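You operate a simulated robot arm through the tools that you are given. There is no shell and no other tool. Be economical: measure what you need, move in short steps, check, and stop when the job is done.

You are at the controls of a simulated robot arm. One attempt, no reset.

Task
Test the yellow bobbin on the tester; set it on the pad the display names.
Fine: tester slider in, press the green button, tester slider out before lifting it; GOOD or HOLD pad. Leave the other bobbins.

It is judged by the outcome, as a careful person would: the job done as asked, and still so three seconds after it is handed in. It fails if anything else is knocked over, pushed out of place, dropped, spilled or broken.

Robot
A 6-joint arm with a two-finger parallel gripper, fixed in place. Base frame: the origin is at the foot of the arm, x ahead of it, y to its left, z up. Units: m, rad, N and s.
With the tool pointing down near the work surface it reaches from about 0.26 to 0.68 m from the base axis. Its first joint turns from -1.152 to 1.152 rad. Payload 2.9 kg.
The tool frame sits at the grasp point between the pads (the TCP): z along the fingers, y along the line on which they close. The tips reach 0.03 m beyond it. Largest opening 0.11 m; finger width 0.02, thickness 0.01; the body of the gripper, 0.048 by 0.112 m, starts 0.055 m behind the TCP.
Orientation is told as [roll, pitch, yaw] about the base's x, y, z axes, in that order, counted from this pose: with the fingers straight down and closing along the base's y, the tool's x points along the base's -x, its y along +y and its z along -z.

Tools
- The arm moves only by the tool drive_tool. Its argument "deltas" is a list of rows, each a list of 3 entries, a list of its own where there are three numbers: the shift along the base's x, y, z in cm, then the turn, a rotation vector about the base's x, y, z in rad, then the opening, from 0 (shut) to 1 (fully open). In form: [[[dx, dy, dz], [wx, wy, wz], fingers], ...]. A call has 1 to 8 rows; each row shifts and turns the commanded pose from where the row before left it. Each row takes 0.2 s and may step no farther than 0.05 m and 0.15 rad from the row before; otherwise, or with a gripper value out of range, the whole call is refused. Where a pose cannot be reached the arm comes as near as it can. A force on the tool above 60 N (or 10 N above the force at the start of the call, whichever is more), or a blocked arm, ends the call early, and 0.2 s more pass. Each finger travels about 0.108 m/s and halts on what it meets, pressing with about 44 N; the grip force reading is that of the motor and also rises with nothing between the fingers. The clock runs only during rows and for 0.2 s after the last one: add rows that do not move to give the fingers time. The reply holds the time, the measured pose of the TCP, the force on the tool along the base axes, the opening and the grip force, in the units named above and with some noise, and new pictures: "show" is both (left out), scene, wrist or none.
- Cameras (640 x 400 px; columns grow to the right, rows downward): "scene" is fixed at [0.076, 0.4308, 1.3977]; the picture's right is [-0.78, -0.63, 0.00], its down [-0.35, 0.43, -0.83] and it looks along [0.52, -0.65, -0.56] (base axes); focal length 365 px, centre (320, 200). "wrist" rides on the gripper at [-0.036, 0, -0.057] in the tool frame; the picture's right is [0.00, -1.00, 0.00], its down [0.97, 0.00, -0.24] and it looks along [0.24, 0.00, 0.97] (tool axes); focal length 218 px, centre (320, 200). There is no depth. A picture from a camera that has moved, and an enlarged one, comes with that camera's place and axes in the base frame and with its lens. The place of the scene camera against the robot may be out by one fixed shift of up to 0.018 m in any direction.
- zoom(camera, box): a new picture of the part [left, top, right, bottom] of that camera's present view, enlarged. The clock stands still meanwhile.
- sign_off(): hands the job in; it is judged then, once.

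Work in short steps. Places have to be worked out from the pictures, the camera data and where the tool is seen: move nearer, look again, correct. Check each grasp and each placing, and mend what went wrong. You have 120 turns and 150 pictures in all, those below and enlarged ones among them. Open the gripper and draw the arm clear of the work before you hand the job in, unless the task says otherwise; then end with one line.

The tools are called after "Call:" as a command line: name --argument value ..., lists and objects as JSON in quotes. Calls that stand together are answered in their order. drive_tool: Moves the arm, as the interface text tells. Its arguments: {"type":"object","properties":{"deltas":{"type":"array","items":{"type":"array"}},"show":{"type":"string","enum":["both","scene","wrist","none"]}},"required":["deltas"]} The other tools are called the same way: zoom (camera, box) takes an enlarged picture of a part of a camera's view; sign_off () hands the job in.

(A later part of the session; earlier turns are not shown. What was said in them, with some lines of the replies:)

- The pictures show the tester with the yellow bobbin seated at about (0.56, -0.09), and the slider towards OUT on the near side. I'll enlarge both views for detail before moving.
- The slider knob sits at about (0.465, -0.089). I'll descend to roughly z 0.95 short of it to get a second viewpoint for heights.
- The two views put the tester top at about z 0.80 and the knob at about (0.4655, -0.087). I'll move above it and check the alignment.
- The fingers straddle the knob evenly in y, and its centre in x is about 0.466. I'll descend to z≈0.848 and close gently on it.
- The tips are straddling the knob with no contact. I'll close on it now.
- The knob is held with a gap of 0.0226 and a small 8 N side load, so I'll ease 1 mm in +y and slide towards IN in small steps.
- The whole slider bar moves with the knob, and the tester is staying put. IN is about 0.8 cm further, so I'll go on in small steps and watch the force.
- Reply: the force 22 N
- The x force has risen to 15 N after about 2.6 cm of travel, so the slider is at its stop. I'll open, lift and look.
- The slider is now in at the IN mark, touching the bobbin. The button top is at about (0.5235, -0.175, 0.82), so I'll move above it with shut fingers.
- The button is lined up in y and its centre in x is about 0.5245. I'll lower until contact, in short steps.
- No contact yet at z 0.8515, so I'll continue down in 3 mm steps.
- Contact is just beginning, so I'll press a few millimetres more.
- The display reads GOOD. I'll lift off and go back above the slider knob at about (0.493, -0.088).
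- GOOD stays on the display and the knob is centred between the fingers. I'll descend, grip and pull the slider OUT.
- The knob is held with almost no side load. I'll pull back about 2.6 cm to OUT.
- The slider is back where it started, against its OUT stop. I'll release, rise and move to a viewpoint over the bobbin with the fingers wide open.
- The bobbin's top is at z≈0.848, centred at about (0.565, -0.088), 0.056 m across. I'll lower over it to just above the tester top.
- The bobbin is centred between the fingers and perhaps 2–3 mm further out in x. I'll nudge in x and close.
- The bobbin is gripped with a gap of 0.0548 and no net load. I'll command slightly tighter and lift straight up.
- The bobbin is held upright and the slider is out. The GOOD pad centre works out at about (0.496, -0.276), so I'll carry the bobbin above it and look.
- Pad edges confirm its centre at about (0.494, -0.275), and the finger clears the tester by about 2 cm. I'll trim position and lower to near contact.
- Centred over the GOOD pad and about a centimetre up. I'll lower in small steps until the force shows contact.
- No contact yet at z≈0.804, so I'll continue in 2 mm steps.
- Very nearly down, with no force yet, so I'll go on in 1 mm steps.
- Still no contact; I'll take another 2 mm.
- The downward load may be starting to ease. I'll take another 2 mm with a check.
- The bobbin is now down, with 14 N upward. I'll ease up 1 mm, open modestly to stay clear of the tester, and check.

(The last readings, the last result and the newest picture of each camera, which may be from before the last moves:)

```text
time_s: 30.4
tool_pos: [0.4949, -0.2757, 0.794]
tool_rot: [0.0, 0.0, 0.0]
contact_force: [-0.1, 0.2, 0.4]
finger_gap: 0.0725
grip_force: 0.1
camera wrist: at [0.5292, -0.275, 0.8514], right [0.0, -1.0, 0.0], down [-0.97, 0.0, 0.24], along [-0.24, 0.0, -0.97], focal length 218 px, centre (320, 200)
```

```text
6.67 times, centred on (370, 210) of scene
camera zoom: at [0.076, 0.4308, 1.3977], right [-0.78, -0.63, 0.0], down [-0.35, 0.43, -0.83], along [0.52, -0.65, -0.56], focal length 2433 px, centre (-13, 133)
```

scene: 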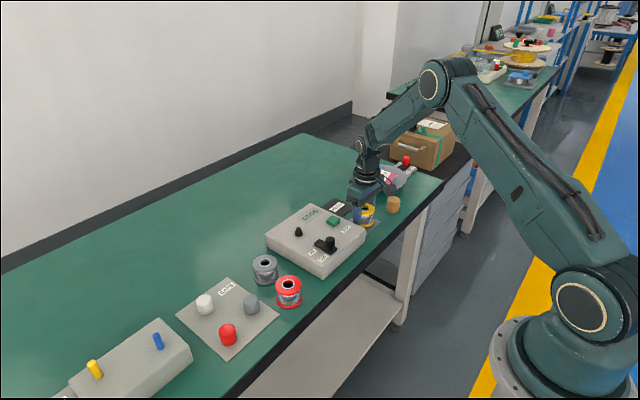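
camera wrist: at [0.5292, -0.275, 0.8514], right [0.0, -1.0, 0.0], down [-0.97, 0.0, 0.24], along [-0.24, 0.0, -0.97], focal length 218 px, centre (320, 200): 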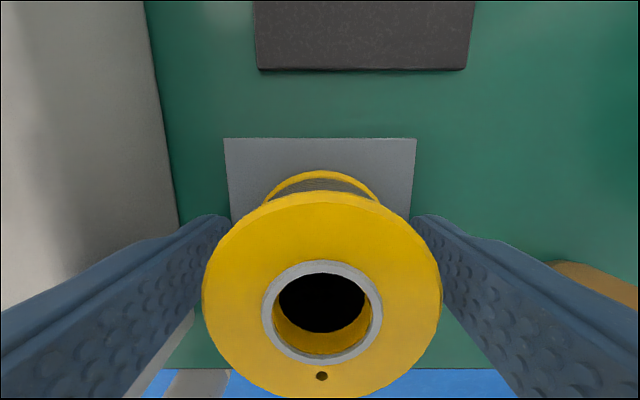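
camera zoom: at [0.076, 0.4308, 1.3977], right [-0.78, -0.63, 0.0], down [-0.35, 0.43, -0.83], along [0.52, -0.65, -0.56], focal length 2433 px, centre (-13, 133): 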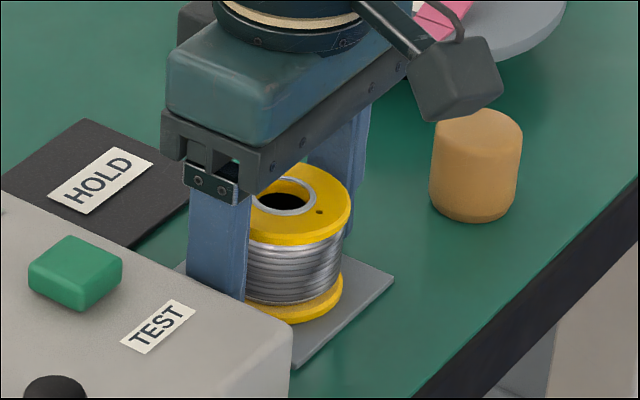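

The bobbin is free and standing on the GOOD pad. I'll rise straight up and back off.

Call:
drive_tool --deltas '[[[0, 0, 1.5], [0, 0, 0], 0.66], [[0, 0, 3], [0, 0, 0], 0.66], [[0, 0, 4], [0, 0, 0], 0.66], [[0, 0, 4.5], [0, 0, 0], 0.66], [[-2, 0, 4.5], [0, 0, 0], 0.66], [[-4, 0, 2], [0, 0, 0], 0.8], [[-3, 0, 0], [0, 0, 0], 1], [[0, 0, 0], [0, 0, 0], 1]]'

Call:
zoom --camera "scene" --box '[240, 150, 420, 280]'

```text
time_s: 32.2
tool_pos: [0.4039, -0.2739, 0.9899]
tool_rot: [0.0, 0.0, 0.001]
contact_force: [-0.1, 0.4, -1.3]
finger_gap: 0.1099
grip_force: 0.1
camera wrist: at [0.439, -0.2751, 1.0461], right [0.0, -1.0, 0.0], down [-0.97, 0.0, 0.24], along [-0.24, 0.0, -0.97], focal length 218 px, centre (320, 200)
```

scene: 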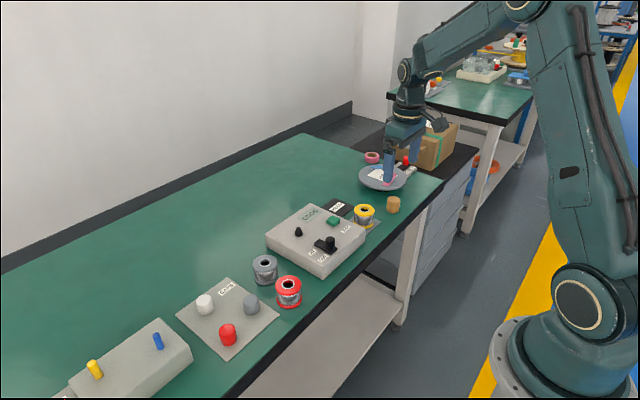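
wrist: 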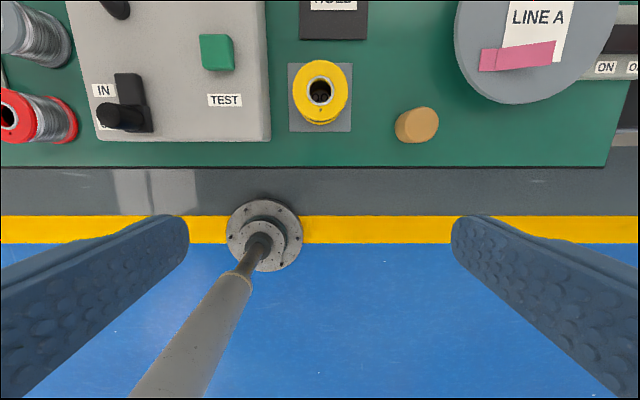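

```text
3.08 times, centred on (330, 215) of scene
camera zoom: at [0.076, 0.4308, 1.3977], right [-0.78, -0.63, 0.0], down [-0.35, 0.43, -0.83], along [0.52, -0.65, -0.56], focal length 1123 px, centre (289, 154)
```

zoom: 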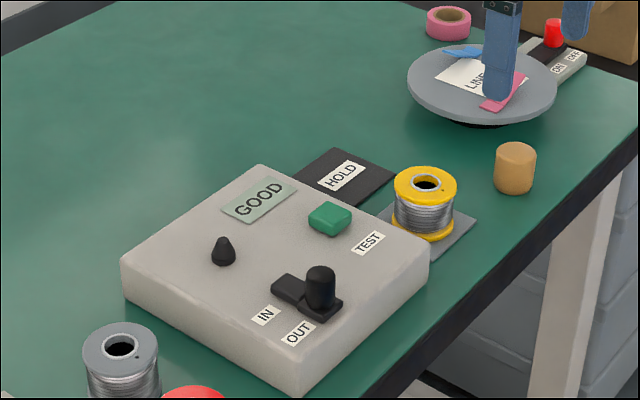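

The bobbin stands upright on the GOOD pad, the slider is out, nothing else has moved and the arm is clear. Handing in.

Call:
sign_off

```text
The job is handed in.
```

The yellow bobbin tested GOOD and now stands upright on the GOOD pad; the tester slider is back out, the other bobbins were not touched, and the arm is clear with the gripper open.
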